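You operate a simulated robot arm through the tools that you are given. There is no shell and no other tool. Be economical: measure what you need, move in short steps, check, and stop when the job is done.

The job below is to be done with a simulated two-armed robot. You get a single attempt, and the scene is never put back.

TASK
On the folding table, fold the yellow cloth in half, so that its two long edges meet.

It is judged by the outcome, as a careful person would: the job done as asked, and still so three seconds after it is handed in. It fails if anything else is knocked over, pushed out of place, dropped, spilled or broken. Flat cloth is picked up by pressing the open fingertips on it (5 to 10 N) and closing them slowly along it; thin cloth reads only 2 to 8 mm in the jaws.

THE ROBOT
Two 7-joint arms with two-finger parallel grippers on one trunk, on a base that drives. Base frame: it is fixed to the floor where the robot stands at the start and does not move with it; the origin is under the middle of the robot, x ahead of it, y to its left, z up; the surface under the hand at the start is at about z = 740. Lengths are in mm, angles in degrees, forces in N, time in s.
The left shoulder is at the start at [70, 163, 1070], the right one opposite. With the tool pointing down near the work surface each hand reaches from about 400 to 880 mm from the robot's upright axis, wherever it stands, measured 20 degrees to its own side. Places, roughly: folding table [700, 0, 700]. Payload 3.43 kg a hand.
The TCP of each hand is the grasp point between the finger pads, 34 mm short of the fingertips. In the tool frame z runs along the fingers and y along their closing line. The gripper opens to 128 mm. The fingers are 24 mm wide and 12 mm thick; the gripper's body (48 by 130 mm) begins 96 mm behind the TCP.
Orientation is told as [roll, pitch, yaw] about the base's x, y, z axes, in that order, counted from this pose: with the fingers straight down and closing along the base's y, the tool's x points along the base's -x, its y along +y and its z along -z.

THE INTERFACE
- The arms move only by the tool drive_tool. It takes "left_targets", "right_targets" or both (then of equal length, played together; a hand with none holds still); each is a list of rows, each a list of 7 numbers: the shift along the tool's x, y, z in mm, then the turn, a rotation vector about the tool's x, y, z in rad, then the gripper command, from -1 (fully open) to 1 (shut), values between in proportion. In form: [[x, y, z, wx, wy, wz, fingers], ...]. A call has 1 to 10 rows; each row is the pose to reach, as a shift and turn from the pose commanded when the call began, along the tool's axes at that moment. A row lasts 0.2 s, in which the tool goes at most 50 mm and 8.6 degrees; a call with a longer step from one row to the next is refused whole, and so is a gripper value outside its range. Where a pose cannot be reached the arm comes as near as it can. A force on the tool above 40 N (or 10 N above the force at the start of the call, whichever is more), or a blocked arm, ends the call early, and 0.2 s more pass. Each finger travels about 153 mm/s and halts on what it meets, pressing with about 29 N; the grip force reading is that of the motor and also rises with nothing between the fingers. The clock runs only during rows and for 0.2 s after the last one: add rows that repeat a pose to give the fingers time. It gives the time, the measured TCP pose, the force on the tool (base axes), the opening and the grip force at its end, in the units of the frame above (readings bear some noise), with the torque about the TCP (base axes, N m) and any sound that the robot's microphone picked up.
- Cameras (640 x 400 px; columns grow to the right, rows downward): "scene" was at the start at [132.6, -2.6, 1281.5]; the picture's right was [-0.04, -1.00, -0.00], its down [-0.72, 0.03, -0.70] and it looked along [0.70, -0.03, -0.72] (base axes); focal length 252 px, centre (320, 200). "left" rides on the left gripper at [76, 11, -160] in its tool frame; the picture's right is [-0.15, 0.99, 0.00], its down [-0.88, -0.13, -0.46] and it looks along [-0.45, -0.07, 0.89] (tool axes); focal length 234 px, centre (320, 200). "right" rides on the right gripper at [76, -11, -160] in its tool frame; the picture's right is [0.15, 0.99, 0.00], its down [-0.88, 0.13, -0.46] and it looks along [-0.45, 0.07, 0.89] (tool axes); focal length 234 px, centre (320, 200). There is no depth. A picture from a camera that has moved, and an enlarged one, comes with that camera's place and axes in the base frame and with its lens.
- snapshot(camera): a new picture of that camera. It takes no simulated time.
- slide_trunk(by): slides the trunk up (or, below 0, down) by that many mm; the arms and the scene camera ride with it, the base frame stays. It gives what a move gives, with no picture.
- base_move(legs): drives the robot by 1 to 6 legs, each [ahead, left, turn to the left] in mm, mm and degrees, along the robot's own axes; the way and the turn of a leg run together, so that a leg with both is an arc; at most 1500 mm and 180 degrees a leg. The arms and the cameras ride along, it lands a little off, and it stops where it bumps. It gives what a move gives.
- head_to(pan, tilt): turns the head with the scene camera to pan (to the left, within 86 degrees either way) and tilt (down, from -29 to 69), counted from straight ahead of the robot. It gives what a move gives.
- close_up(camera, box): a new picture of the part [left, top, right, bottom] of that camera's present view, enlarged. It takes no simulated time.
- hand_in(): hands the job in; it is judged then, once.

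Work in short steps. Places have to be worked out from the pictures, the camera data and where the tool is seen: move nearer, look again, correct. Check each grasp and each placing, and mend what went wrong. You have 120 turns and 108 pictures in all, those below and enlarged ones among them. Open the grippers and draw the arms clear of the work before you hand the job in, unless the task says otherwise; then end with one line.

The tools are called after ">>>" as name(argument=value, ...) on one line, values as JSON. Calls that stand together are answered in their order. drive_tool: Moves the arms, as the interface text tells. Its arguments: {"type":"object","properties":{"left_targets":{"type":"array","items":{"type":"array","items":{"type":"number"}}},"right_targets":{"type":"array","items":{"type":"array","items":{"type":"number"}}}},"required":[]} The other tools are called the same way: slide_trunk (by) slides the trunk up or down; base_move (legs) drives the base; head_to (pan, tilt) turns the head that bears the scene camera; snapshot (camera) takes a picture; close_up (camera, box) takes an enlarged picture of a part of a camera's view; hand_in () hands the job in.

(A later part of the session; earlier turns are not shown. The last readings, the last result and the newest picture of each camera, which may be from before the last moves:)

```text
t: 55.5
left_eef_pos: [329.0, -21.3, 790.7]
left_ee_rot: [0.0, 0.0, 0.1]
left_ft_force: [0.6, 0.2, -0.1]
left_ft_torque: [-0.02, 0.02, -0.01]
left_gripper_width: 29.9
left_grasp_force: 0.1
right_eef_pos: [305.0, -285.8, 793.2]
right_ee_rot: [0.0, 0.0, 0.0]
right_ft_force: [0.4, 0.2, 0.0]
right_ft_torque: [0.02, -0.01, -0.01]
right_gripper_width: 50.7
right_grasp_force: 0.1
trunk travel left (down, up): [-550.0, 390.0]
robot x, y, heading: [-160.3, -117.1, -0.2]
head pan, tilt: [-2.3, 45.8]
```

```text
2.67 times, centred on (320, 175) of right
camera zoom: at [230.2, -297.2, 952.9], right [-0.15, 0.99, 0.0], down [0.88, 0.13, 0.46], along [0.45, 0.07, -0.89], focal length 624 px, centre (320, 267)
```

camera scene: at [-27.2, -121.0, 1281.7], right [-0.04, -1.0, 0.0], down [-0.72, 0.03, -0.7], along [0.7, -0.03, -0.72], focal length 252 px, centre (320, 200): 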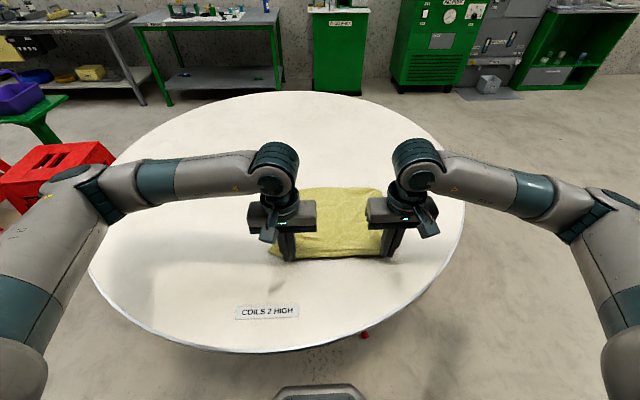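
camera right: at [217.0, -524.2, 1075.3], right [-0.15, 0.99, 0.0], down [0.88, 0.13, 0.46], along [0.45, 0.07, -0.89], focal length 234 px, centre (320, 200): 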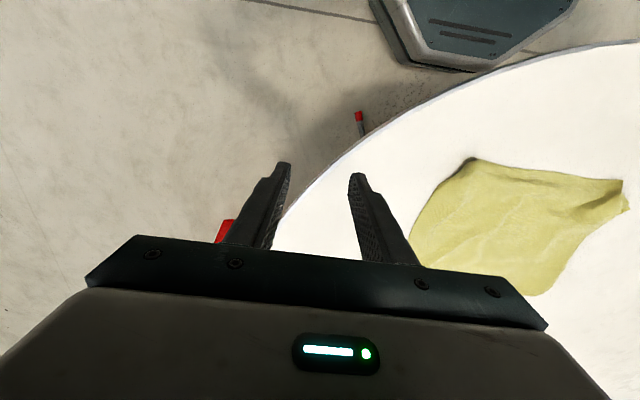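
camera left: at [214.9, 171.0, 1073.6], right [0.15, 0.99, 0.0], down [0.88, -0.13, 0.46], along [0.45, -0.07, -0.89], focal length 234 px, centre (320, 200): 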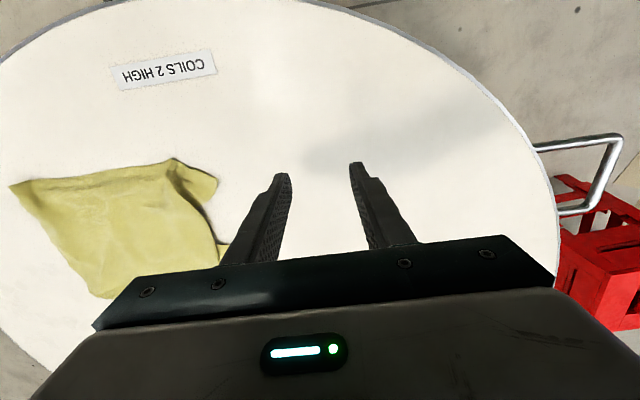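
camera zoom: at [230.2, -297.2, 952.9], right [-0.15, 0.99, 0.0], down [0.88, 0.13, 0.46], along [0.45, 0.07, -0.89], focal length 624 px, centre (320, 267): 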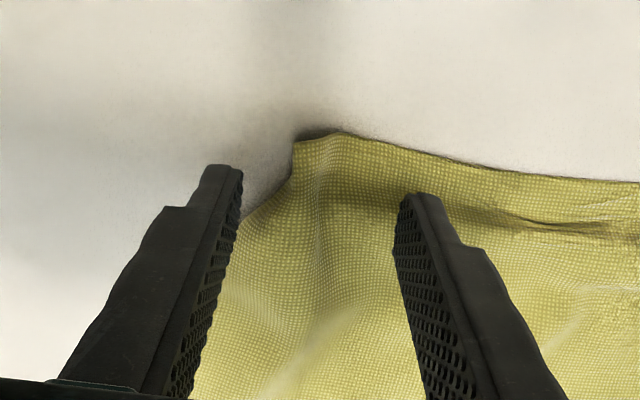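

D's tip sits between the left fingers and C's corner between the right ones. I'll centre a little, lower to contact and pinch both corners.

>>> drive_tool(left_targets=[[6, -3, 5, 0, 0, 0, 0.62], [6, -3, 10, 0, 0, 0, 0.62], [6, -3, 13, 0, 0, 0, 0.62], [6, -3, 15.5, 0, 0, 0, 0.62], [6, -3, 15.5, 0, 0, 0, 0.62]], right_targets=[[6, -4, 5, 0, 0, 0, 0.35], [6, -4, 10, 0, 0, 0, 0.35], [6, -4, 14, 0, 0, 0, 0.35], [6, -4, 18, 0, 0, 0, 0.35], [6, -4, 18, 0, 0, 0, 0.35]])

```text
t: 56.8
left_eef_pos: [320.9, -26.2, 775.6]
left_ee_rot: [0.0, 0.1, 0.0]
left_ft_force: [-0.1, 0.1, 0.9]
left_ft_torque: [0.0, 0.02, -0.03]
left_gripper_width: 24.1
left_grasp_force: 0.0
right_eef_pos: [298.2, -289.5, 776.8]
right_ee_rot: [0.0, 0.0, 0.1]
right_ft_force: [0.2, 0.6, 0.0]
right_ft_torque: [0.0, -0.01, 0.04]
right_gripper_width: 41.7
right_grasp_force: 0.0
trunk travel left (down, up): [-550.0, 390.0]
robot x, y, heading: [-158.5, -117.9, 0.1]
head pan, tilt: [-2.3, 45.8]
```

Not in contact yet, so 2.5 mm more.

>>> drive_tool(left_targets=[[0, 0, 1.5, 0, 0, 0, 0.62], [0, 0, 2.5, 0, 0, 0, 0.62], [0, 0, 2.5, 0, 0, 0, 0.62]], right_targets=[[0, 0, 1.5, 0, 0, 0, 0.35], [0, 0, 3, 0, 0, 0, 0.35], [0, 0, 3, 0, 0, 0, 0.35]])

```text
t: 57.5
left_eef_pos: [320.5, -25.7, 774.0]
left_ee_rot: [-0.1, -0.2, 0.1]
left_ft_force: [3.9, 0.2, 14.9]
left_ft_torque: [0.21, -0.11, -0.05]
left_gripper_width: 24.5
left_grasp_force: 0.1
right_eef_pos: [299.0, -288.0, 775.3]
right_ee_rot: [0.1, -0.2, 0.0]
right_ft_force: [3.3, -0.9, 16.7]
right_ft_torque: [0.42, 0.04, -0.11]
right_gripper_width: 41.2
right_grasp_force: 0.0
trunk travel left (down, up): [-550.0, 390.0]
robot x, y, heading: [-158.4, -120.8, 0.1]
head pan, tilt: [-2.3, 45.8]
```

Contact is 15–17 N, slightly high. I ease 0.7 mm, close slowly, then lift 12 mm.

>>> drive_tool(left_targets=[[0, 0, -0.7, 0, 0, 0, 0.62], [0, 0, -0.7, 0, 0, 0, 0.68], [0, 0, -0.7, 0, 0, 0, 0.74], [0, 0, -0.7, 0, 0, 0, 0.8], [0, 0, -0.7, 0, 0, 0, 0.86], [0, 0, -0.7, 0, 0, 0, 0.93], [0, 0, -0.7, 0, 0, 0, 1], [0, 0, -0.7, 0, 0, 0, 1], [0, 0, -6, 0, 0, 0, 1], [0, 0, -12, 0, 0, 0, 1]], right_targets=[[0, 0, -0.7, 0, 0, 0, 0.4], [0, 0, -0.7, 0, 0, 0, 0.5], [0, 0, -0.7, 0, 0, 0, 0.6], [0, 0, -0.7, 0, 0, 0, 0.7], [0, 0, -0.7, 0, 0, 0, 0.8], [0, 0, -0.7, 0, 0, 0, 0.9], [0, 0, -0.7, 0, 0, 0, 1], [0, 0, -0.7, 0, 0, 0, 1], [0, 0, -6, 0, 0, 0, 1], [0, 0, -12, 0, 0, 0, 1]])

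>>> close_up(camera="left", box=[200, 100, 440, 250])

>>> close_up(camera="right", box=[200, 100, 440, 250])

```text
t: 59.8
left_eef_pos: [320.3, -26.0, 785.1]
left_ee_rot: [0.0, 0.1, -0.1]
left_ft_force: [0.7, 0.4, 0.8]
left_ft_torque: [0.02, -0.02, -0.02]
left_gripper_width: 0.0
left_grasp_force: 29.1
right_eef_pos: [297.8, -289.2, 785.7]
right_ee_rot: [0.0, 0.0, 0.1]
right_ft_force: [0.4, 0.6, -0.7]
right_ft_torque: [0.02, -0.01, -0.02]
right_gripper_width: 2.8
right_grasp_force: 28.9
trunk travel left (down, up): [-550.0, 390.0]
robot x, y, heading: [-158.9, -116.7, -0.0]
head pan, tilt: [-2.3, 45.8]
```

```text
2.67 times, centred on (320, 175) of left
camera zoom: at [245.8, -14.3, 944.6], right [0.15, 0.99, 0.0], down [0.88, -0.13, 0.45], along [0.45, -0.07, -0.89], focal length 624 px, centre (320, 267)
```

zoom: 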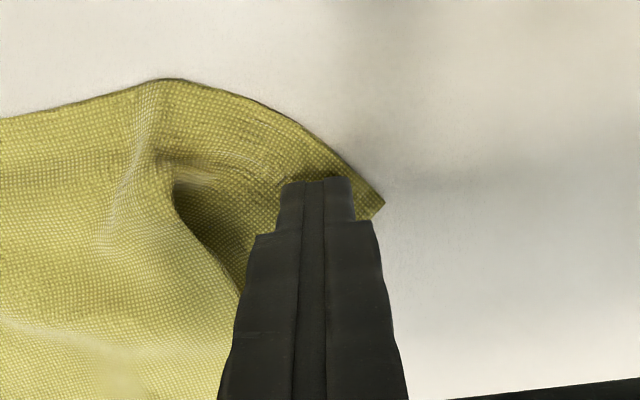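

```text
2.67 times, centred on (320, 175) of right
camera zoom: at [223.8, -300.4, 944.0], right [-0.15, 0.99, 0.0], down [0.88, 0.13, 0.46], along [0.45, 0.07, -0.89], focal length 624 px, centre (320, 267)
```

zoom: 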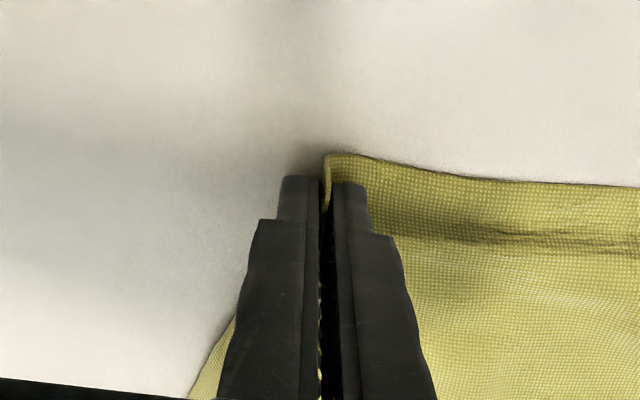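

The right hand holds C, but the left slipped off at width 0. D's near edge now runs at about 51°, so I'll lift, turn the left hand to match it and retry at about (305,-26).

>>> drive_tool(left_targets=[[0, 0, -12, 0, 0, 0, 0.8], [5, 0, -18, 0, 0, 0.14, 0.3], [10, 0, -18, 0, 0, 0.28, 0.3], [15, 0, -18, 0, 0, 0.42, 0.3], [15, 0, -18, 0, 0, 0.56, 0.3], [15, 0, -18, 0, 0, 0.7, 0.3], [15, 0, -18, 0, 0, 0.84, 0.3], [15, 0, -10, 0, 0, 0.89, 0.3], [15, 0, -2, 0, 0, 0.89, 0.3], [15, 0, 2, 0, 0, 0.89, 0.3]])

>>> close_up(camera="left", box=[200, 100, 440, 250])

```text
t: 62.0
left_eef_pos: [306.9, -25.6, 783.4]
left_ee_rot: [0.0, 0.0, -51.0]
left_ft_force: [0.6, -0.1, -0.1]
left_ft_torque: [-0.01, 0.03, 0.0]
left_gripper_width: 44.8
left_grasp_force: 0.0
right_eef_pos: [299.9, -289.4, 784.8]
right_ee_rot: [0.0, 0.0, 0.0]
right_ft_force: [-0.1, 0.5, 0.5]
right_ft_torque: [0.01, 0.02, 0.0]
right_gripper_width: 2.5
right_grasp_force: 28.9
trunk travel left (down, up): [-550.0, 390.0]
robot x, y, heading: [-156.2, -116.1, -0.0]
head pan, tilt: [-2.3, 45.8]
```

```text
2.67 times, centred on (320, 175) of left
camera zoom: at [268.2, 40.5, 942.5], right [0.86, 0.51, 0.0], down [0.45, -0.77, 0.46], along [0.23, -0.39, -0.89], focal length 624 px, centre (320, 267)
```

zoom: 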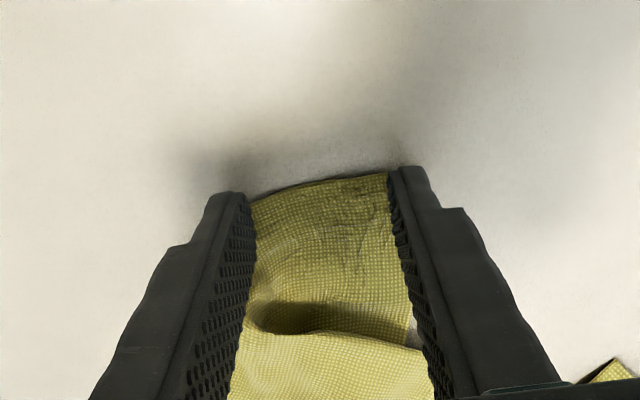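

Good alignment. I lower to contact.

>>> drive_tool(left_targets=[[2, -4, 4, 0, 0, 0, 0.3], [2, -4, 7, 0, 0, 0, 0.3], [2, -4, 9, 0, 0, 0, 0.3], [2, -4, 9, 0, 0, 0, 0.3]])

```text
t: 63.0
left_eef_pos: [301.3, -28.2, 774.9]
left_ee_rot: [0.1, -0.1, -51.0]
left_ft_force: [0.2, 1.7, 14.5]
left_ft_torque: [-0.08, -0.06, 0.0]
left_gripper_width: 45.0
left_grasp_force: 0.0
right_eef_pos: [299.5, -288.6, 784.9]
right_ee_rot: [0.0, -0.1, 0.1]
right_ft_force: [0.1, 0.4, 0.8]
right_ft_torque: [0.0, 0.0, 0.01]
right_gripper_width: 2.7
right_grasp_force: 29.2
trunk travel left (down, up): [-550.0, 390.0]
robot x, y, heading: [-156.5, -117.8, 0.1]
head pan, tilt: [-2.3, 45.8]
```

Pressing with 14 N now. I ease 0.5 mm, close slowly and lift 12 mm.

>>> drive_tool(left_targets=[[0, 0, -0.5, 0, 0, 0, 0.4], [0, 0, -0.5, 0, 0, 0, 0.5], [0, 0, -0.5, 0, 0, 0, 0.6], [0, 0, -0.5, 0, 0, 0, 0.7], [0, 0, -0.5, 0, 0, 0, 0.8], [0, 0, -0.5, 0, 0, 0, 0.9], [0, 0, -0.5, 0, 0, 0, 1], [0, 0, -0.5, 0, 0, 0, 1], [0, 0, -6, 0, 0, 0, 1], [0, 0, -12, 0, 0, 0, 1]])

>>> close_up(camera="left", box=[200, 100, 440, 250])

```text
t: 65.2
left_eef_pos: [301.8, -26.5, 785.8]
left_ee_rot: [-0.1, 0.1, -51.0]
left_ft_force: [0.1, 0.1, 0.4]
left_ft_torque: [-0.06, -0.03, -0.02]
left_gripper_width: 2.4
left_grasp_force: 29.1
right_eef_pos: [299.6, -288.5, 785.2]
right_ee_rot: [0.0, 0.0, 0.0]
right_ft_force: [0.1, 0.5, -0.8]
right_ft_torque: [0.06, -0.03, -0.03]
right_gripper_width: 2.7
right_grasp_force: 29.1
trunk travel left (down, up): [-550.0, 390.0]
robot x, y, heading: [-158.7, -120.2, 0.2]
head pan, tilt: [-2.3, 45.8]
```

```text
2.67 times, centred on (320, 175) of left
camera zoom: at [262.6, 38.6, 945.0], right [0.86, 0.51, 0.0], down [0.45, -0.77, 0.46], along [0.23, -0.39, -0.89], focal length 624 px, centre (320, 267)
```

zoom: 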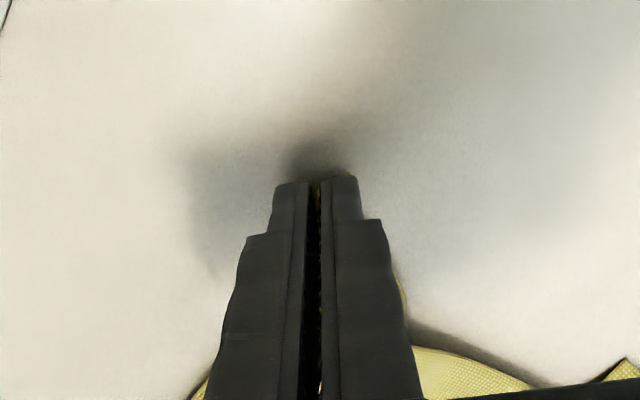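

The left now holds D at 2.4 mm. I lift both 310 mm, straightening the left yaw and spreading slightly so the tucked side falls open.

>>> drive_tool(left_targets=[[0, 0, -31, 0, 0, -0.09, 1], [0, 0, -62, 0, 0, -0.18, 1], [0, 0, -93, 0, 0, -0.27, 1], [2, 2, -124, 0, 0, -0.36, 1], [4, 3, -155, 0, 0, -0.45, 1], [6, 5, -186, 0, 0, -0.54, 1], [8, 6, -217, 0, 0, -0.63, 1], [10, 8, -248, 0, 0, -0.72, 1], [12, 9, -279, 0, 0, -0.81, 1], [12, 9, -310, 0, 0, -0.89, 1]], right_targets=[[0, 0, -31, 0, 0, 0, 1], [0, 0, -62, 0, 0, 0, 1], [0, 0, -93, 0, 0, 0, 1], [0, -3, -124, 0, 0, 0, 1], [0, -5, -155, 0, 0, 0, 1], [0, -8, -186, 0, 0, 0, 1], [0, -10, -217, 0, 0, 0, 1], [0, -13, -248, 0, 0, 0, 1], [0, -15, -279, 0, 0, 0, 1], [0, -15, -310, 0, 0, 0, 1]])

>>> snapshot(camera="scene")

```text
t: 67.1
left_eef_pos: [299.3, -17.8, 1046.3]
left_ee_rot: [-0.9, 0.0, -8.0]
left_ft_force: [-1.8, -27.8, 0.5]
left_ft_torque: [-0.94, 0.04, -0.33]
left_gripper_width: 2.4
left_grasp_force: 29.1
right_eef_pos: [298.2, -297.6, 1046.9]
right_ee_rot: [0.8, 0.0, 0.2]
right_ft_force: [1.0, 28.0, -0.7]
right_ft_torque: [0.99, 0.0, 0.01]
right_gripper_width: 3.0
right_grasp_force: 28.3
trunk travel left (down, up): [-550.0, 390.0]
robot x, y, heading: [-159.3, -119.2, -0.1]
head pan, tilt: [-2.3, 45.8]
stopped in row 9 (left hand): the force on the tool passed its limit at 42 N (the readings are from after the stop); the commanded pose is now the measured one
```

```text
37 pictures are left
camera scene: at [-26.5, -121.1, 1281.5], right [-0.04, -1.0, 0.0], down [-0.72, 0.03, -0.7], along [0.7, -0.03, -0.72], focal length 252 px, centre (320, 200)
```

scene: 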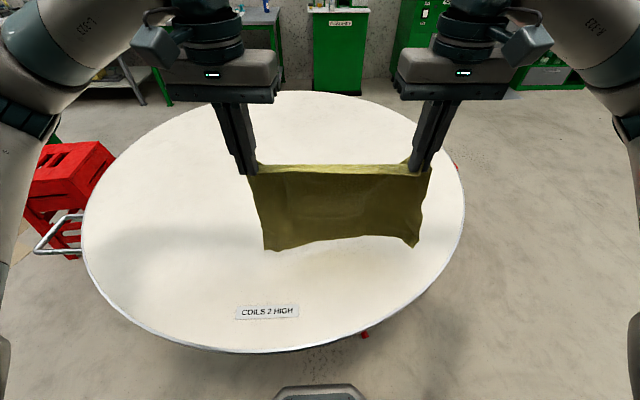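

The cloth now hangs full width by its corners, just over-taut at 28 N. With the gripped edge facing me, the clean way is: land edge AB on the table, move away to lay the lower half, then come back and lay CD over AB. First I slacken 6 mm a side, raise 30 mm and go 100 mm forward.

>>> drive_tool(left_targets=[[0, -4, -8, 0, 0, 0, 1], [0, -6, -16, 0, 0, -0.03, 1], [-15, -4, -24, 0, 0, -0.06, 1], [-30, -2, -30, 0, 0, -0.1, 1], [-45, 0, -30, 0, 0, -0.14, 1], [-60, 2, -30, 0, 0, -0.14, 1], [-75, 4, -30, 0, 0, -0.14, 1], [-90, 6, -30, 0, 0, -0.14, 1], [-100, 8, -30, 0, 0, -0.14, 1], [-100, 8, -30, 0, 0, -0.14, 1]], right_targets=[[0, 4, -8, 0, 0, 0, 1], [0, 6, -16, 0, 0, 0, 1], [-15, 6, -24, 0, 0, 0, 1], [-30, 6, -30, 0, 0, 0, 1], [-45, 6, -30, 0, 0, 0, 1], [-60, 6, -30, 0, 0, 0, 1], [-75, 6, -30, 0, 0, 0, 1], [-90, 6, -30, 0, 0, 0, 1], [-100, 6, -30, 0, 0, 0, 1], [-100, 6, -30, 0, 0, 0, 1]])

>>> snapshot(camera="scene")

```text
t: 69.3
left_eef_pos: [400.4, -20.0, 1077.7]
left_ee_rot: [-0.6, 0.2, 0.3]
left_ft_force: [-0.8, -18.8, 0.1]
left_ft_torque: [-0.64, 0.02, -0.27]
left_gripper_width: 2.6
left_grasp_force: 28.8
right_eef_pos: [397.5, -293.3, 1076.9]
right_ee_rot: [0.7, 0.0, 0.2]
right_ft_force: [1.0, 18.5, 0.5]
right_ft_torque: [0.64, -0.05, 0.01]
right_gripper_width: 2.9
right_grasp_force: 29.5
trunk travel left (down, up): [-550.0, 390.0]
robot x, y, heading: [-161.7, -119.7, -0.0]
head pan, tilt: [-2.3, 45.8]
```

```text
36 pictures are left
camera scene: at [-25.9, -121.1, 1281.5], right [-0.04, -1.0, 0.0], down [-0.72, 0.03, -0.7], along [0.7, -0.03, -0.72], focal length 252 px, centre (320, 200)
```

scene: 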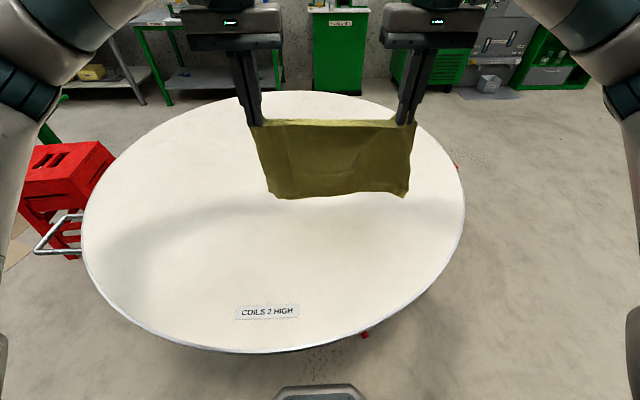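

The tension is still 18 N, so I ease 4 mm more a side. Then I sweep forward and down so AB lands trailing toward me and the lower half gets laid.

>>> drive_tool(left_targets=[[-10, -2, 12, 0, 0, 0, 1], [-25, -4, 24, 0, 0, 0, 1], [-40, -4, 36, 0, 0, 0, 1], [-55, -4, 50, 0, 0, 0, 1], [-72, -4, 66, 0, 0, 0, 1], [-90, -4, 84, 0, 0, 0, 1], [-108, -4, 104, 0, 0, 0, 1], [-124, -4, 124, 0, 0, 0, 1], [-138, -4, 144, 0, 0, 0, 1], [-148, -4, 160, 0, 0, 0, 1]], right_targets=[[-10, 2, 12, 0, 0, 0, 1], [-25, 4, 24, 0, 0, 0, 1], [-40, 4, 36, 0, 0, 0, 1], [-55, 4, 50, 0, 0, 0, 1], [-72, 4, 66, 0, 0, 0, 1], [-90, 4, 84, 0, 0, 0, 1], [-108, 4, 104, 0, 0, 0, 1], [-124, 4, 124, 0, 0, 0, 1], [-138, 4, 144, 0, 0, 0, 1], [-148, 4, 160, 0, 0, 0, 1]])

>>> snapshot(camera="scene")

```text
t: 71.5
left_eef_pos: [548.4, -24.8, 917.0]
left_ee_rot: [-0.5, 0.0, 0.4]
left_ft_force: [-0.6, -3.4, -0.4]
left_ft_torque: [-0.1, 0.01, -0.1]
left_gripper_width: 2.3
left_grasp_force: 29.2
right_eef_pos: [548.0, -287.7, 915.0]
right_ee_rot: [0.5, -0.1, 0.1]
right_ft_force: [-0.2, 2.7, 1.2]
right_ft_torque: [0.09, 0.03, 0.02]
right_gripper_width: 2.7
right_grasp_force: 28.8
trunk travel left (down, up): [-550.0, 390.0]
robot x, y, heading: [-157.4, -116.2, -0.1]
head pan, tilt: [-2.3, 45.8]
```

```text
35 pictures are left
camera scene: at [-25.0, -121.1, 1281.4], right [-0.04, -1.0, 0.0], down [-0.72, 0.03, -0.7], along [0.7, -0.03, -0.72], focal length 252 px, centre (320, 200)
```

scene: 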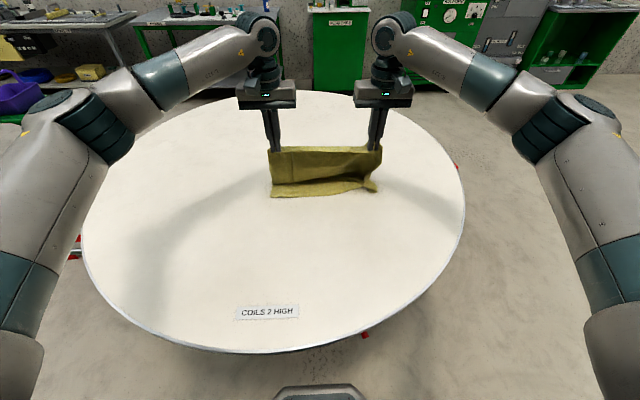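

>>> close_up(camera="scene", box=[245, 120, 405, 220])

```text
4.00 times, centred on (325, 170) of scene
camera zoom: at [-25.0, -121.1, 1281.4], right [-0.04, -1.0, 0.0], down [-0.72, 0.03, -0.7], along [0.7, -0.03, -0.72], focal length 1007 px, centre (300, 320)
```

zoom: 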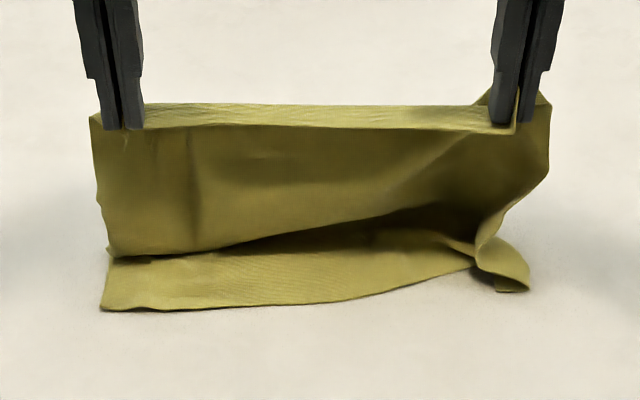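

AB trails toward me as wanted (A at about (520,7)), but only about 55 mm is laid and the right end is bowed with B curled. Moving farther forward at this height should lay more and pull it straight.

>>> drive_tool(left_targets=[[-20, 0, -10, 0, 0, 0, 1], [-40, 0, -15, 0, 0, 0, 1], [-60, 0, -15, 0, 0, 0, 1], [-80, 0, -10, 0, 0, 0, 1], [-100, 0, 0, 0, 0, 0, 1], [-120, 0, 10, 0, 0, 0, 1], [-120, 0, 10, 0, 0, 0, 1]], right_targets=[[-20, 0, -10, 0, 0, 0, 1], [-40, 0, -15, 0, 0, 0, 1], [-60, 0, -15, 0, 0, 0, 1], [-80, 0, -10, 0, 0, 0, 1], [-100, 0, 0, 0, 0, 0, 1], [-120, 0, 10, 0, 0, 0, 1], [-120, 0, 10, 0, 0, 0, 1]])

>>> close_up(camera="scene", box=[245, 100, 405, 200])

```text
t: 73.1
left_eef_pos: [663.3, -24.0, 906.8]
left_ee_rot: [-0.5, 0.1, 0.2]
left_ft_force: [-0.3, -5.8, -0.1]
left_ft_torque: [-0.17, 0.0, -0.07]
left_gripper_width: 2.5
left_grasp_force: 28.5
left hand out of reach, approached as far as the arm can: row 6, 7
right_eef_pos: [664.4, -289.5, 906.3]
right_ee_rot: [0.7, -0.1, 0.1]
right_ft_force: [-0.4, 5.8, -1.4]
right_ft_torque: [0.22, -0.03, 0.03]
right_gripper_width: 2.8
right_grasp_force: 29.4
trunk travel left (down, up): [-550.0, 390.0]
robot x, y, heading: [-158.9, -122.5, -0.2]
head pan, tilt: [-2.3, 45.8]
```

```text
4.00 times, centred on (325, 150) of scene
camera zoom: at [-26.1, -123.0, 1281.5], right [-0.04, -1.0, 0.0], down [-0.72, 0.03, -0.7], along [0.7, -0.03, -0.72], focal length 1007 px, centre (300, 400)
```

zoom: 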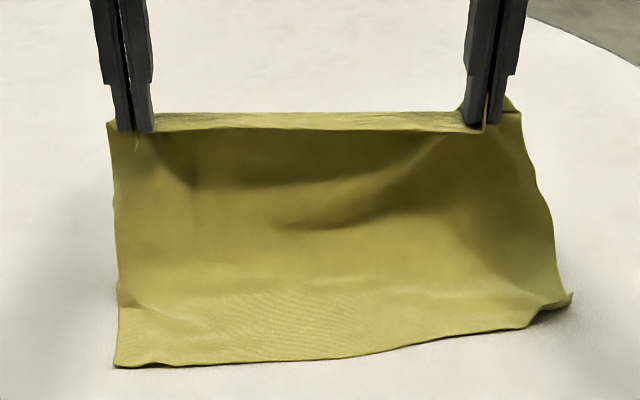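

Now the lower part is laid nicely: A at about (541,-4), mid edge (553,-214), B side at about x 575–600. I need the crest about 30–40 mm farther out, and the arms are at their reach, so I drive the base 40 mm forward.

>>> base_move(legs=[[40, 0, 0]])

>>> close_up(camera="scene", box=[245, 100, 405, 200])

```text
t: 74.0
left_eef_pos: [700.7, -22.9, 906.2]
left_ee_rot: [-0.6, 0.1, 0.3]
left_ft_force: [-0.2, -5.8, -0.5]
left_ft_torque: [-0.18, 0.0, -0.1]
left_gripper_width: 2.7
left_grasp_force: 28.6
right_eef_pos: [704.5, -289.5, 904.4]
right_ee_rot: [0.6, 0.0, 0.2]
right_ft_force: [0.1, 6.2, -1.5]
right_ft_torque: [0.2, 0.01, 0.0]
right_gripper_width: 2.5
right_grasp_force: 29.2
trunk travel left (down, up): [-550.0, 390.0]
robot x, y, heading: [-119.9, -117.5, 0.0]
head pan, tilt: [-2.3, 45.8]
```

```text
4.00 times, centred on (325, 150) of scene
camera zoom: at [13.3, -120.9, 1281.6], right [-0.04, -1.0, 0.0], down [-0.72, 0.03, -0.7], along [0.7, -0.03, -0.72], focal length 1007 px, centre (300, 400)
```

zoom: 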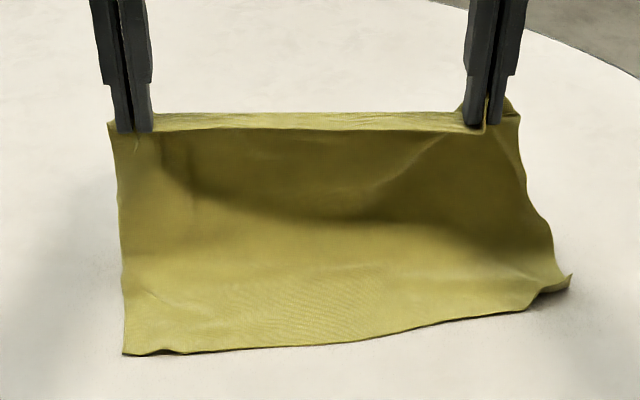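

The whole cloth slides forward with the hands (A now at x≈597). A classical fold from flat will be better, so I lower the hands first, then drive forward to lay the rest nearly flat before bringing CD back.

>>> drive_tool(left_targets=[[0, 0, 15, 0, 0, 0, 1], [0, 0, 30, 0, 0, 0, 1], [0, 0, 45, 0, 0, 0, 1], [0, 0, 60, 0, 0, 0, 1]], right_targets=[[0, 0, 15, 0, 0, 0, 1], [0, 0, 30, 0, 0, 0, 1], [0, 0, 45, 0, 0, 0, 1], [0, 0, 60, 0, 0, 0, 1]])

>>> base_move(legs=[[110, 0, 0]])

>>> snapshot(camera="scene")

```text
t: 75.0
left_eef_pos: [703.1, -21.9, 845.8]
left_ee_rot: [-0.4, 0.3, 0.2]
left_ft_force: [0.9, -3.7, -0.6]
left_ft_torque: [-0.13, 0.0, -0.1]
left_gripper_width: 2.4
left_grasp_force: 29.0
right_eef_pos: [705.0, -287.6, 843.2]
right_ee_rot: [0.7, 0.0, 0.3]
right_ft_force: [1.4, 4.1, 0.3]
right_ft_torque: [0.14, 0.01, 0.03]
right_gripper_width: 2.5
right_grasp_force: 28.8
trunk travel left (down, up): [-550.0, 390.0]
robot x, y, heading: [-120.7, -117.4, -0.1]
head pan, tilt: [-2.3, 45.8]
```

```text
t: 76.2
left_eef_pos: [812.2, -24.7, 847.0]
left_ee_rot: [-0.4, 0.2, 0.1]
left_ft_force: [-0.5, -4.2, -0.3]
left_ft_torque: [-0.17, 0.03, -0.09]
left_gripper_width: 2.4
left_grasp_force: 29.3
right_eef_pos: [813.4, -288.5, 845.1]
right_ee_rot: [0.7, 0.1, 0.1]
right_ft_force: [0.5, 3.7, -1.0]
right_ft_torque: [0.11, 0.01, 0.02]
right_gripper_width: 2.4
right_grasp_force: 28.8
trunk travel left (down, up): [-550.0, 390.0]
robot x, y, heading: [-9.8, -121.2, 0.0]
head pan, tilt: [-2.3, 45.8]
```

```text
31 pictures are left
camera scene: at [123.2, -121.1, 1281.5], right [-0.04, -1.0, 0.0], down [-0.72, 0.03, -0.7], along [0.7, -0.03, -0.72], focal length 252 px, centre (320, 200)
```

scene: 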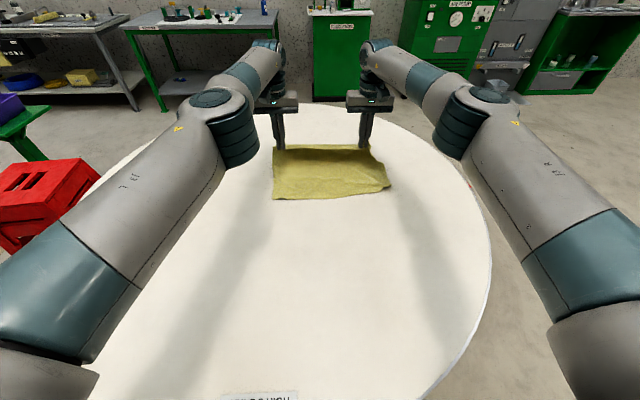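

AB is now at x≈663 (left) to 700 (right) and the edge in the hands is about 140 mm beyond it, with the slack forming a crest under the hands. Now I bring CD back over AB in a low arc, ending just above the table, with the right hand stopping about 20 mm farther out to match AB's slant.

>>> drive_tool(left_targets=[[11, -2, -12, 0, 0, 0, 1], [28, -4, -20, 0, 0, 0, 1], [47, -8, -22, 0, 0, 0, 1], [69, -11, -15, 0, 0, 0, 1], [90, -14, 0, 0, 0, 0, 1], [108, -17, 18, 0, 0, 0, 1], [124, -20, 38, 0, 0, 0, 1], [136, -22, 50, 0, 0, 0, 1], [138, -22, 56, 0, 0, 0, 1]], right_targets=[[9, -2, -12, 0, 0, 0, 1], [24, -5, -20, 0, 0, 0, 1], [40, -8, -22, 0, 0, 0, 1], [59, -12, -15, 0, 0, 0, 1], [77, -16, 0, 0, 0, 0, 1], [92, -19, 18, 0, 0, 0, 1], [106, -22, 38, 0, 0, 0, 1], [116, -24, 50, 0, 0, 0, 1], [118, -24, 56, 0, 0, 0, 1]])

>>> close_up(camera="scene", box=[235, 120, 427, 240])

```text
t: 77.8
left_eef_pos: [804.0, -54.5, 853.9]
left_ee_rot: [-1.3, 0.7, -0.6]
left_ft_force: [-7.7, -16.1, -2.9]
left_ft_torque: [-0.49, 0.32, -0.3]
left_gripper_width: 2.8
left_grasp_force: 28.7
left hand out of reach, approached as far as the arm can: row 1, 2, 3, 4, 5, 6, 7, 8
right_eef_pos: [706.3, -301.9, 808.6]
right_ee_rot: [1.4, -0.6, 0.6]
right_ft_force: [7.4, 15.8, 3.0]
right_ft_torque: [0.58, -0.28, -0.09]
right_gripper_width: 2.5
right_grasp_force: 29.2
trunk travel left (down, up): [-550.0, 390.0]
robot x, y, heading: [-10.9, -114.6, -0.2]
head pan, tilt: [-2.3, 45.8]
stopped in row 8 (right hand): the force on the tool passed its limit at 40 N (the readings are from after the stop); the commanded pose is now the measured one
```

```text
3.33 times, centred on (331, 180) of scene
camera zoom: at [122.9, -121.7, 1281.5], right [-0.04, -1.0, 0.0], down [-0.72, 0.03, -0.7], along [0.7, -0.03, -0.72], focal length 839 px, centre (283, 267)
```

zoom: 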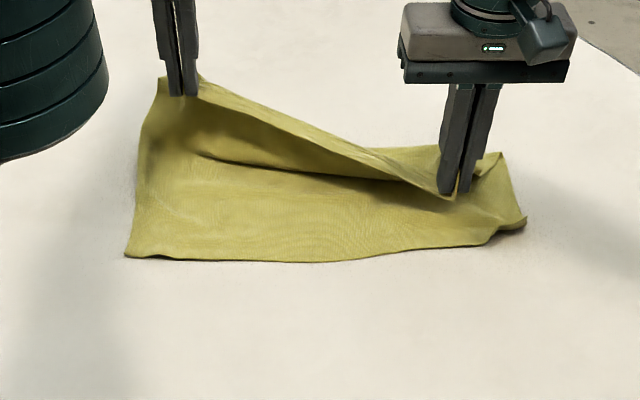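

The left hand got stuck at its reach limit while the right moved, leaving the edge taut at 16 N. I bring the left hand back on its own in a gentle step.

>>> drive_tool(left_targets=[[10, -3, 5, 0, 0, 0, 1], [25, -6, 5, 0, 0, 0, 1], [40, -6, 5, 0, 0, 0, 1], [55, -6, 5, 0, 0, 0, 1]])

```text
t: 78.8
left_eef_pos: [802.7, -58.5, 850.9]
left_ee_rot: [-1.1, 0.7, -0.4]
left_ft_force: [-6.4, -12.8, -3.2]
left_ft_torque: [-0.4, 0.29, -0.22]
left_gripper_width: 2.6
left_grasp_force: 29.6
left hand out of reach, approached as far as the arm can: row 1, 2, 3, 4
right_eef_pos: [705.1, -305.2, 807.1]
right_ee_rot: [1.0, -0.4, 0.5]
right_ft_force: [6.1, 13.0, 2.6]
right_ft_torque: [0.43, -0.21, -0.04]
right_gripper_width: 2.7
right_grasp_force: 29.1
trunk travel left (down, up): [-550.0, 390.0]
robot x, y, heading: [-9.9, -117.0, 0.0]
head pan, tilt: [-2.3, 45.8]
```

The left arm is stuck in that stretched posture, but the base and trunk can carry both hands together. I return the right hand level with the left, then use the base (back) and trunk (down) to make the fold.

>>> drive_tool(right_targets=[[-20, -2, -12, 0, 0, 0, 1], [-42, -5, -24, 0, 0, 0, 1], [-64, -8, -34, 0, 0, 0, 1], [-84, -12, -42, 0, 0, 0, 1], [-96, -14, -44, 0, 0, 0, 1], [-96, -14, -44, 0, 0, 0, 1]])

>>> close_up(camera="scene", box=[235, 120, 427, 240])

```text
t: 80.2
left_eef_pos: [803.3, -58.3, 850.8]
left_ee_rot: [-1.0, 0.6, -0.3]
left_ft_force: [-0.1, -0.7, 0.5]
left_ft_torque: [0.01, -0.01, -0.02]
left_gripper_width: 2.4
left_grasp_force: 28.6
right_eef_pos: [801.7, -318.4, 850.9]
right_ee_rot: [1.1, -0.4, 0.4]
right_ft_force: [1.0, 0.4, -0.6]
right_ft_torque: [0.01, 0.03, -0.03]
right_gripper_width: 2.6
right_grasp_force: 28.9
trunk travel left (down, up): [-550.0, 390.0]
robot x, y, heading: [-10.1, -118.9, -0.0]
head pan, tilt: [-2.3, 45.8]
```

```text
3.33 times, centred on (331, 180) of scene
camera zoom: at [122.6, -121.4, 1281.5], right [-0.04, -1.0, 0.0], down [-0.72, 0.03, -0.7], along [0.7, -0.03, -0.72], focal length 839 px, centre (283, 267)
```

zoom: 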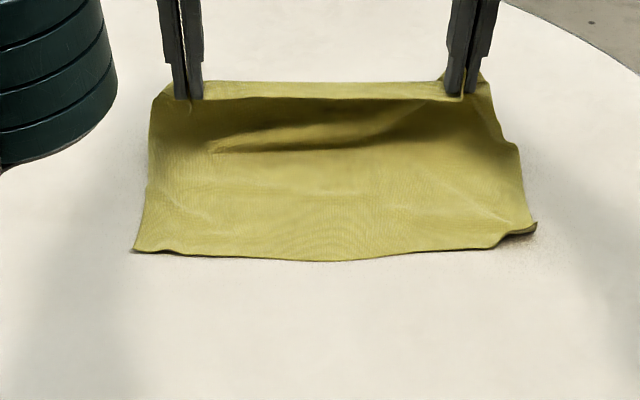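

AB is now nearly straight at x≈655–676, y -10 to -385, centred under the hands. I need to bring CD back about 128 mm: trunk up 40, base back 65.

>>> slide_trunk(by=40)

>>> base_move(legs=[[-65, 0, 0]])

>>> slide_trunk(by=-50)

>>> close_up(camera="scene", box=[235, 120, 427, 240])

```text
t: 81.0
left_eef_pos: [803.5, -58.7, 891.4]
left_ee_rot: [-1.0, 0.8, -0.3]
left_ft_force: [0.8, -0.5, -0.7]
left_ft_torque: [-0.03, 0.03, -0.04]
left_gripper_width: 2.1
left_grasp_force: 28.8
right_eef_pos: [803.5, -319.1, 889.4]
right_ee_rot: [1.0, -0.3, 0.4]
right_ft_force: [0.6, 0.3, -0.8]
right_ft_torque: [0.03, 0.04, -0.01]
right_gripper_width: 2.8
right_grasp_force: 29.1
trunk travel left (down, up): [-590.0, 350.0]
robot x, y, heading: [-10.1, -116.0, -0.2]
head pan, tilt: [-2.3, 45.8]
```

```text
t: 82.0
left_eef_pos: [738.0, -57.6, 892.5]
left_ee_rot: [-1.0, 0.7, -0.2]
left_ft_force: [-0.5, -0.7, 0.1]
left_ft_torque: [-0.02, -0.02, -0.03]
left_gripper_width: 2.4
left_grasp_force: 28.9
right_eef_pos: [736.6, -319.3, 891.6]
right_ee_rot: [1.1, -0.4, 0.4]
right_ft_force: [-0.1, 0.7, 0.3]
right_ft_torque: [0.01, -0.03, 0.02]
right_gripper_width: 2.9
right_grasp_force: 28.9
trunk travel left (down, up): [-590.0, 350.0]
robot x, y, heading: [-70.9, -120.4, 0.3]
head pan, tilt: [-2.3, 45.8]
```

```text
t: 83.0
left_eef_pos: [737.4, -59.1, 840.7]
left_ee_rot: [-1.0, 0.6, -0.2]
left_ft_force: [-0.1, -0.5, -0.6]
left_ft_torque: [-0.04, 0.01, -0.03]
left_gripper_width: 2.0
left_grasp_force: 29.0
right_eef_pos: [736.7, -318.5, 842.0]
right_ee_rot: [1.1, -0.4, 0.5]
right_ft_force: [-0.1, 1.2, -0.5]
right_ft_torque: [0.01, -0.02, 0.02]
right_gripper_width: 2.6
right_grasp_force: 28.5
trunk travel left (down, up): [-540.0, 400.0]
robot x, y, heading: [-77.0, -119.3, 0.2]
head pan, tilt: [-2.3, 45.8]
```

```text
3.33 times, centred on (331, 180) of scene
camera zoom: at [57.6, -121.0, 1271.5], right [-0.04, -1.0, 0.0], down [-0.72, 0.03, -0.7], along [0.7, -0.03, -0.72], focal length 839 px, centre (283, 267)
```

zoom: 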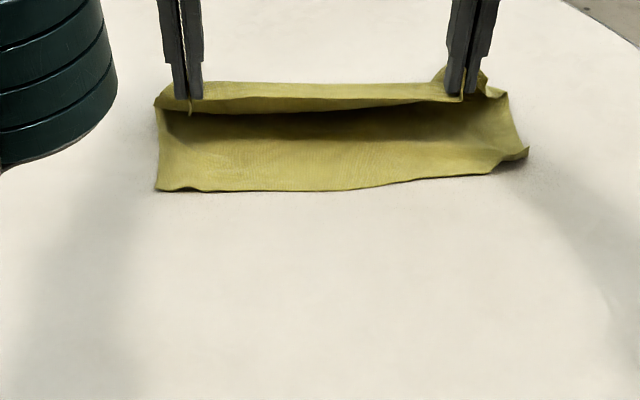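

AB now measures x≈676–695 and CD is at x≈727. I go back 42 mm more, then lower 52 mm.

>>> base_move(legs=[[-42, 0, 0]])

>>> slide_trunk(by=-50)

>>> close_up(camera="scene", box=[235, 100, 427, 220])

```text
t: 83.8
left_eef_pos: [695.3, -58.2, 841.4]
left_ee_rot: [-0.9, 0.7, -0.2]
left_ft_force: [1.3, -0.9, 0.1]
left_ft_torque: [-0.03, -0.01, -0.02]
left_gripper_width: 2.5
left_grasp_force: 28.6
right_eef_pos: [693.8, -319.7, 842.3]
right_ee_rot: [1.1, -0.4, 0.4]
right_ft_force: [0.6, 0.3, 0.2]
right_ft_torque: [-0.01, -0.02, -0.01]
right_gripper_width: 2.6
right_grasp_force: 28.9
trunk travel left (down, up): [-540.0, 400.0]
robot x, y, heading: [-118.8, -116.9, -0.3]
head pan, tilt: [-2.3, 45.8]
```

```text
t: 84.8
left_eef_pos: [696.4, -59.1, 791.5]
left_ee_rot: [-1.0, 0.8, -0.3]
left_ft_force: [-0.7, -1.0, 0.3]
left_ft_torque: [0.01, 0.0, -0.02]
left_gripper_width: 2.3
left_grasp_force: 29.1
right_eef_pos: [694.2, -318.5, 791.8]
right_ee_rot: [1.1, -0.4, 0.4]
right_ft_force: [0.4, -0.4, 0.0]
right_ft_torque: [0.0, -0.03, 0.01]
right_gripper_width: 2.3
right_grasp_force: 29.4
trunk travel left (down, up): [-490.0, 450.0]
robot x, y, heading: [-116.8, -117.3, 0.0]
head pan, tilt: [-2.3, 45.8]
```

```text
3.33 times, centred on (331, 160) of scene
camera zoom: at [14.8, -121.0, 1221.6], right [-0.04, -1.0, 0.0], down [-0.72, 0.03, -0.7], along [0.7, -0.03, -0.72], focal length 839 px, centre (283, 333)
```

zoom: 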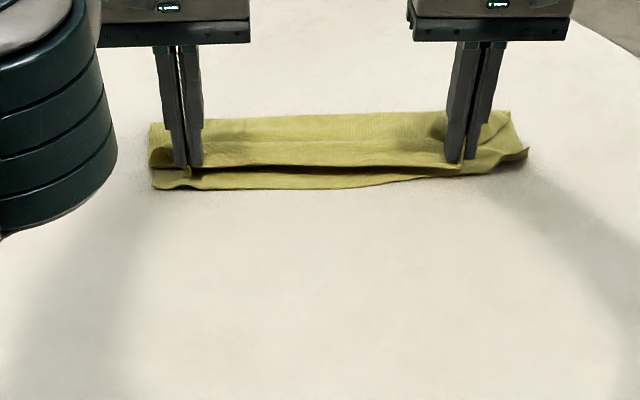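

CD now hovers about 10 mm beyond AB on the left and meets it on the right. I go back 7 mm more and lower 10 mm, then open slowly.

>>> base_move(legs=[[-7, 0, 0]])

>>> slide_trunk(by=-10)

>>> drive_tool(left_targets=[[0, 0, 0, 0, 0, 0, 0.85], [0, 0, 0, 0, 0, 0, 0.7], [0, 0, 0, 0, 0, 0, 0.55], [0, 0, 0, 0, 0, 0, 0.4], [0, 0, 0, 0, 0, 0, 0.3], [0, 0, 0, 0, 0, 0, 0.3]], right_targets=[[0, 0, 0, 0, 0, 0, 0.85], [0, 0, 0, 0, 0, 0, 0.7], [0, 0, 0, 0, 0, 0, 0.55], [0, 0, 0, 0, 0, 0, 0.4], [0, 0, 0, 0, 0, 0, 0.3], [0, 0, 0, 0, 0, 0, 0.3]])

>>> slide_trunk(by=50)

>>> close_up(camera="scene", box=[235, 100, 427, 220])

```text
t: 85.5
left_eef_pos: [688.7, -57.6, 791.2]
left_ee_rot: [-1.0, 0.7, -0.3]
left_ft_force: [1.0, -0.2, -0.3]
left_ft_torque: [0.02, 0.02, -0.02]
left_gripper_width: 2.3
left_grasp_force: 28.9
right_eef_pos: [688.1, -318.3, 790.4]
right_ee_rot: [1.1, -0.3, 0.4]
right_ft_force: [0.3, 0.6, 0.3]
right_ft_torque: [-0.01, 0.02, -0.01]
right_gripper_width: 2.6
right_grasp_force: 29.0
trunk travel left (down, up): [-490.0, 450.0]
robot x, y, heading: [-122.7, -115.6, 0.1]
head pan, tilt: [-2.3, 45.8]
```

```text
t: 86.1
left_eef_pos: [688.3, -58.1, 781.7]
left_ee_rot: [-1.0, 0.8, -0.2]
left_ft_force: [-0.5, -0.7, 0.4]
left_ft_torque: [0.0, -0.02, 0.0]
left_gripper_width: 2.4
left_grasp_force: 29.0
right_eef_pos: [687.0, -319.1, 781.9]
right_ee_rot: [1.1, -0.3, 0.5]
right_ft_force: [-0.6, 1.2, 0.3]
right_ft_torque: [0.0, -0.03, 0.02]
right_gripper_width: 2.8
right_grasp_force: 29.2
trunk travel left (down, up): [-480.0, 460.0]
robot x, y, heading: [-126.2, -117.6, 0.1]
head pan, tilt: [-2.3, 45.8]
```

```text
t: 87.5
left_eef_pos: [689.0, -57.6, 780.7]
left_ee_rot: [-1.0, 0.7, -0.1]
left_ft_force: [0.3, 0.4, 1.1]
left_ft_torque: [-0.02, -0.03, 0.04]
left_gripper_width: 45.0
left_grasp_force: 0.1
right_eef_pos: [687.3, -317.8, 781.2]
right_ee_rot: [1.1, -0.4, 0.4]
right_ft_force: [-0.3, -0.7, 0.0]
right_ft_torque: [-0.02, 0.0, 0.01]
right_gripper_width: 45.0
right_grasp_force: 0.0
trunk travel left (down, up): [-480.0, 460.0]
robot x, y, heading: [-124.8, -117.8, -0.2]
head pan, tilt: [-2.3, 45.8]
```

```text
t: 88.4
left_eef_pos: [688.2, -58.5, 830.9]
left_ee_rot: [-1.0, 0.7, -0.1]
left_ft_force: [-0.1, 0.4, -0.4]
left_ft_torque: [0.02, -0.02, 0.02]
left_gripper_width: 45.1
left_grasp_force: 0.1
right_eef_pos: [688.0, -319.3, 831.0]
right_ee_rot: [1.1, -0.3, 0.4]
right_ft_force: [-0.6, -1.1, -0.4]
right_ft_torque: [0.03, 0.03, 0.0]
right_gripper_width: 44.5
right_grasp_force: 0.0
trunk travel left (down, up): [-530.0, 410.0]
robot x, y, heading: [-125.8, -120.6, -0.0]
head pan, tilt: [-2.3, 45.8]
```

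```text
3.33 times, centred on (331, 160) of scene
camera zoom: at [8.6, -121.1, 1261.4], right [-0.04, -1.0, 0.0], down [-0.72, 0.03, -0.7], along [0.7, -0.03, -0.72], focal length 839 px, centre (283, 333)
```

zoom: 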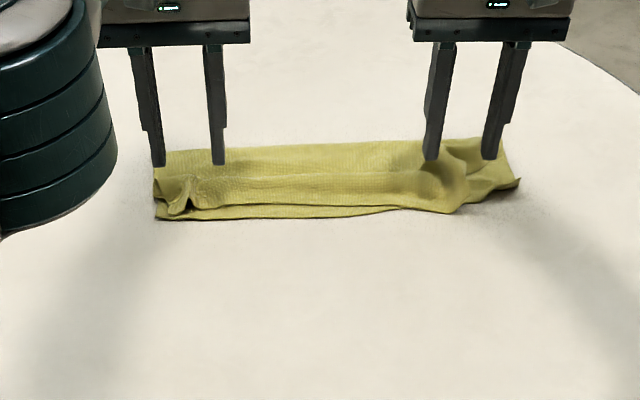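

Released without clinging: the cloth is folded, but puckers remain at D and C. I raise and back away for a clear look.

>>> slide_trunk(by=60)

>>> base_move(legs=[[-120, 0, 0]])

>>> drive_tool(left_targets=[[10, 25, -20, 0, 0, 0, 0.3], [20, 55, -40, 0, 0, 0, 0.3], [30, 90, -50, 0, 0, 0, 0.3], [40, 125, -50, 0, 0, 0, 0.3], [40, 160, -50, 0, 0, 0, 0.3]], right_targets=[[10, -25, -20, 0, 0, 0, 0.3], [20, -55, -40, 0, 0, 0, 0.3], [30, -90, -50, 0, 0, 0, 0.3], [40, -125, -50, 0, 0, 0, 0.3], [40, -160, -50, 0, 0, 0, 0.3]])

>>> snapshot(camera="scene")

```text
t: 89.4
left_eef_pos: [689.0, -57.6, 890.3]
left_ee_rot: [-1.0, 0.7, -0.2]
left_ft_force: [0.3, 0.8, -0.6]
left_ft_torque: [-0.04, 0.02, -0.02]
left_gripper_width: 44.8
left_grasp_force: 0.1
right_eef_pos: [687.5, -319.5, 890.5]
right_ee_rot: [1.2, -0.4, 0.4]
right_ft_force: [0.0, -0.2, -0.3]
right_ft_torque: [-0.03, -0.01, -0.01]
right_gripper_width: 45.0
right_grasp_force: 0.1
trunk travel left (down, up): [-590.0, 350.0]
robot x, y, heading: [-126.9, -121.0, 0.0]
head pan, tilt: [-2.3, 45.8]
```

```text
t: 90.6
left_eef_pos: [567.1, -56.5, 890.0]
left_ee_rot: [-1.0, 0.7, -0.1]
left_ft_force: [-0.6, -0.6, -0.2]
left_ft_torque: [0.01, -0.01, 0.01]
left_gripper_width: 44.8
left_grasp_force: 0.1
right_eef_pos: [568.0, -318.2, 890.8]
right_ee_rot: [1.0, -0.4, 0.6]
right_ft_force: [0.1, 0.0, -0.5]
right_ft_torque: [0.0, -0.02, 0.01]
right_gripper_width: 44.8
right_grasp_force: 0.2
trunk travel left (down, up): [-590.0, 350.0]
robot x, y, heading: [-245.3, -115.4, -0.0]
head pan, tilt: [-2.3, 45.8]
```

```text
t: 91.8
left_eef_pos: [529.2, 101.1, 939.9]
left_ee_rot: [-0.9, 0.7, -0.2]
left_ft_force: [0.5, 0.1, 0.6]
left_ft_torque: [0.08, 0.04, 0.01]
left_gripper_width: 44.6
left_grasp_force: 0.0
left hand out of reach, approached as far as the arm can: row 1, 2
right_eef_pos: [526.4, -480.8, 938.0]
right_ee_rot: [1.2, -0.4, 0.6]
right_ft_force: [0.4, -0.8, -0.4]
right_ft_torque: [0.01, -0.04, 0.03]
right_gripper_width: 44.9
right_grasp_force: 0.0
trunk travel left (down, up): [-590.0, 350.0]
robot x, y, heading: [-243.7, -120.2, 0.1]
head pan, tilt: [-2.3, 45.8]
```

```text
25 pictures are left
camera scene: at [-111.7, -123.0, 1321.4], right [-0.04, -1.0, 0.0], down [-0.72, 0.03, -0.7], along [0.7, -0.03, -0.72], focal length 252 px, centre (320, 200)
```

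scene: 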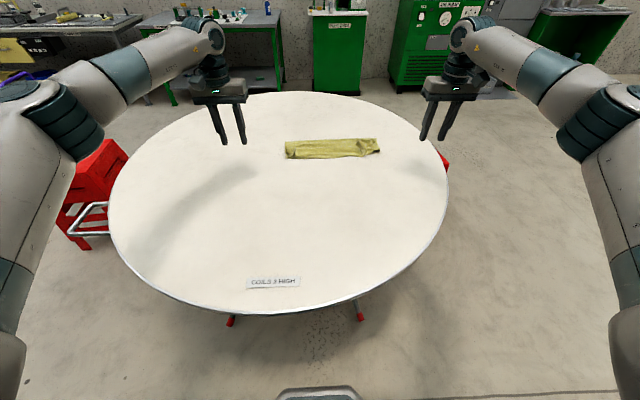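

Both arms move freely again. I drive forward 200 mm to work at a comfortable distance and take a close view.

>>> base_move(legs=[[200, 0, 0]])

>>> close_up(camera="scene", box=[250, 120, 410, 220])

```text
t: 93.4
left_eef_pos: [726.2, 106.2, 938.8]
left_ee_rot: [-1.0, 0.7, 0.0]
left_ft_force: [0.4, 1.3, 0.0]
left_ft_torque: [0.0, 0.02, 0.03]
left_gripper_width: 44.7
left_grasp_force: 0.0
right_eef_pos: [726.2, -477.3, 937.7]
right_ee_rot: [1.1, -0.3, 0.7]
right_ft_force: [0.1, -0.2, -0.1]
right_ft_torque: [0.0, 0.03, -0.01]
right_gripper_width: 45.0
right_grasp_force: 0.1
trunk travel left (down, up): [-590.0, 350.0]
robot x, y, heading: [-48.4, -119.3, 0.2]
head pan, tilt: [-2.3, 45.8]
```

```text
4.00 times, centred on (330, 170) of scene
camera zoom: at [85.9, -120.0, 1321.5], right [-0.04, -1.0, 0.0], down [-0.72, 0.03, -0.7], along [0.7, -0.02, -0.72], focal length 1007 px, centre (280, 320)
```

zoom: 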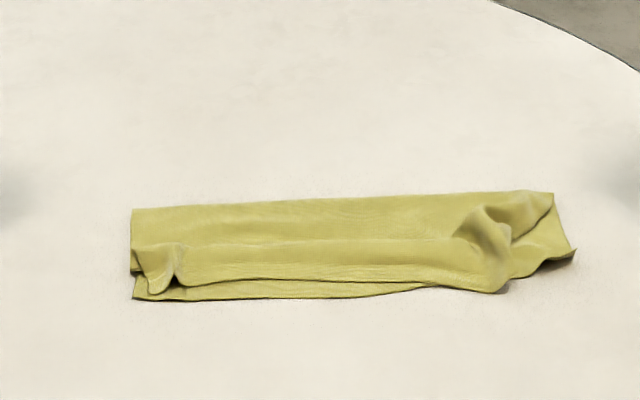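

The left top edge falls short by about 20 mm with a pucker at D, and on the right the C corner is bunched. Zooming in on each end.

>>> close_up(camera="scene", box=[352, 160, 400, 200])

>>> close_up(camera="scene", box=[276, 166, 324, 200])

```text
10.00 times, centred on (376, 180) of scene
camera zoom: at [85.9, -120.0, 1321.5], right [-0.04, -1.0, 0.0], down [-0.72, 0.03, -0.7], along [0.7, -0.02, -0.72], focal length 2517 px, centre (-240, 400)
```

zoom: 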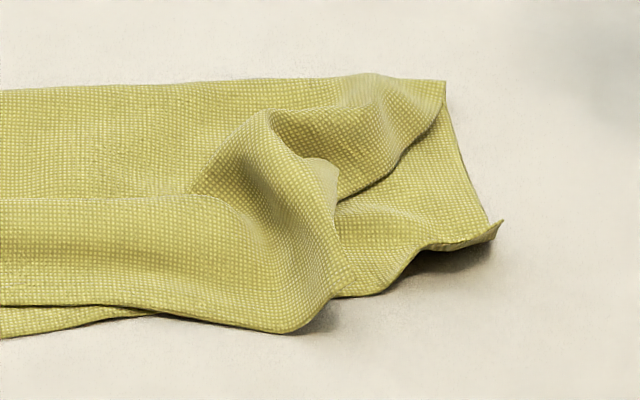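

```text
11.76 times, centred on (300, 183) of scene
camera zoom: at [85.9, -120.0, 1321.5], right [-0.04, -1.0, 0.0], down [-0.72, 0.03, -0.7], along [0.7, -0.02, -0.72], focal length 2961 px, centre (555, 400)
```

zoom: 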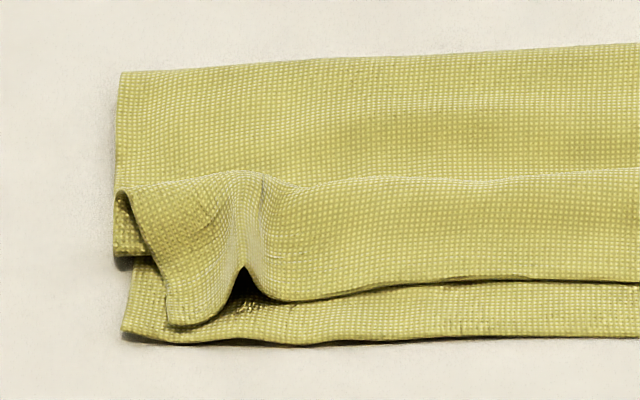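

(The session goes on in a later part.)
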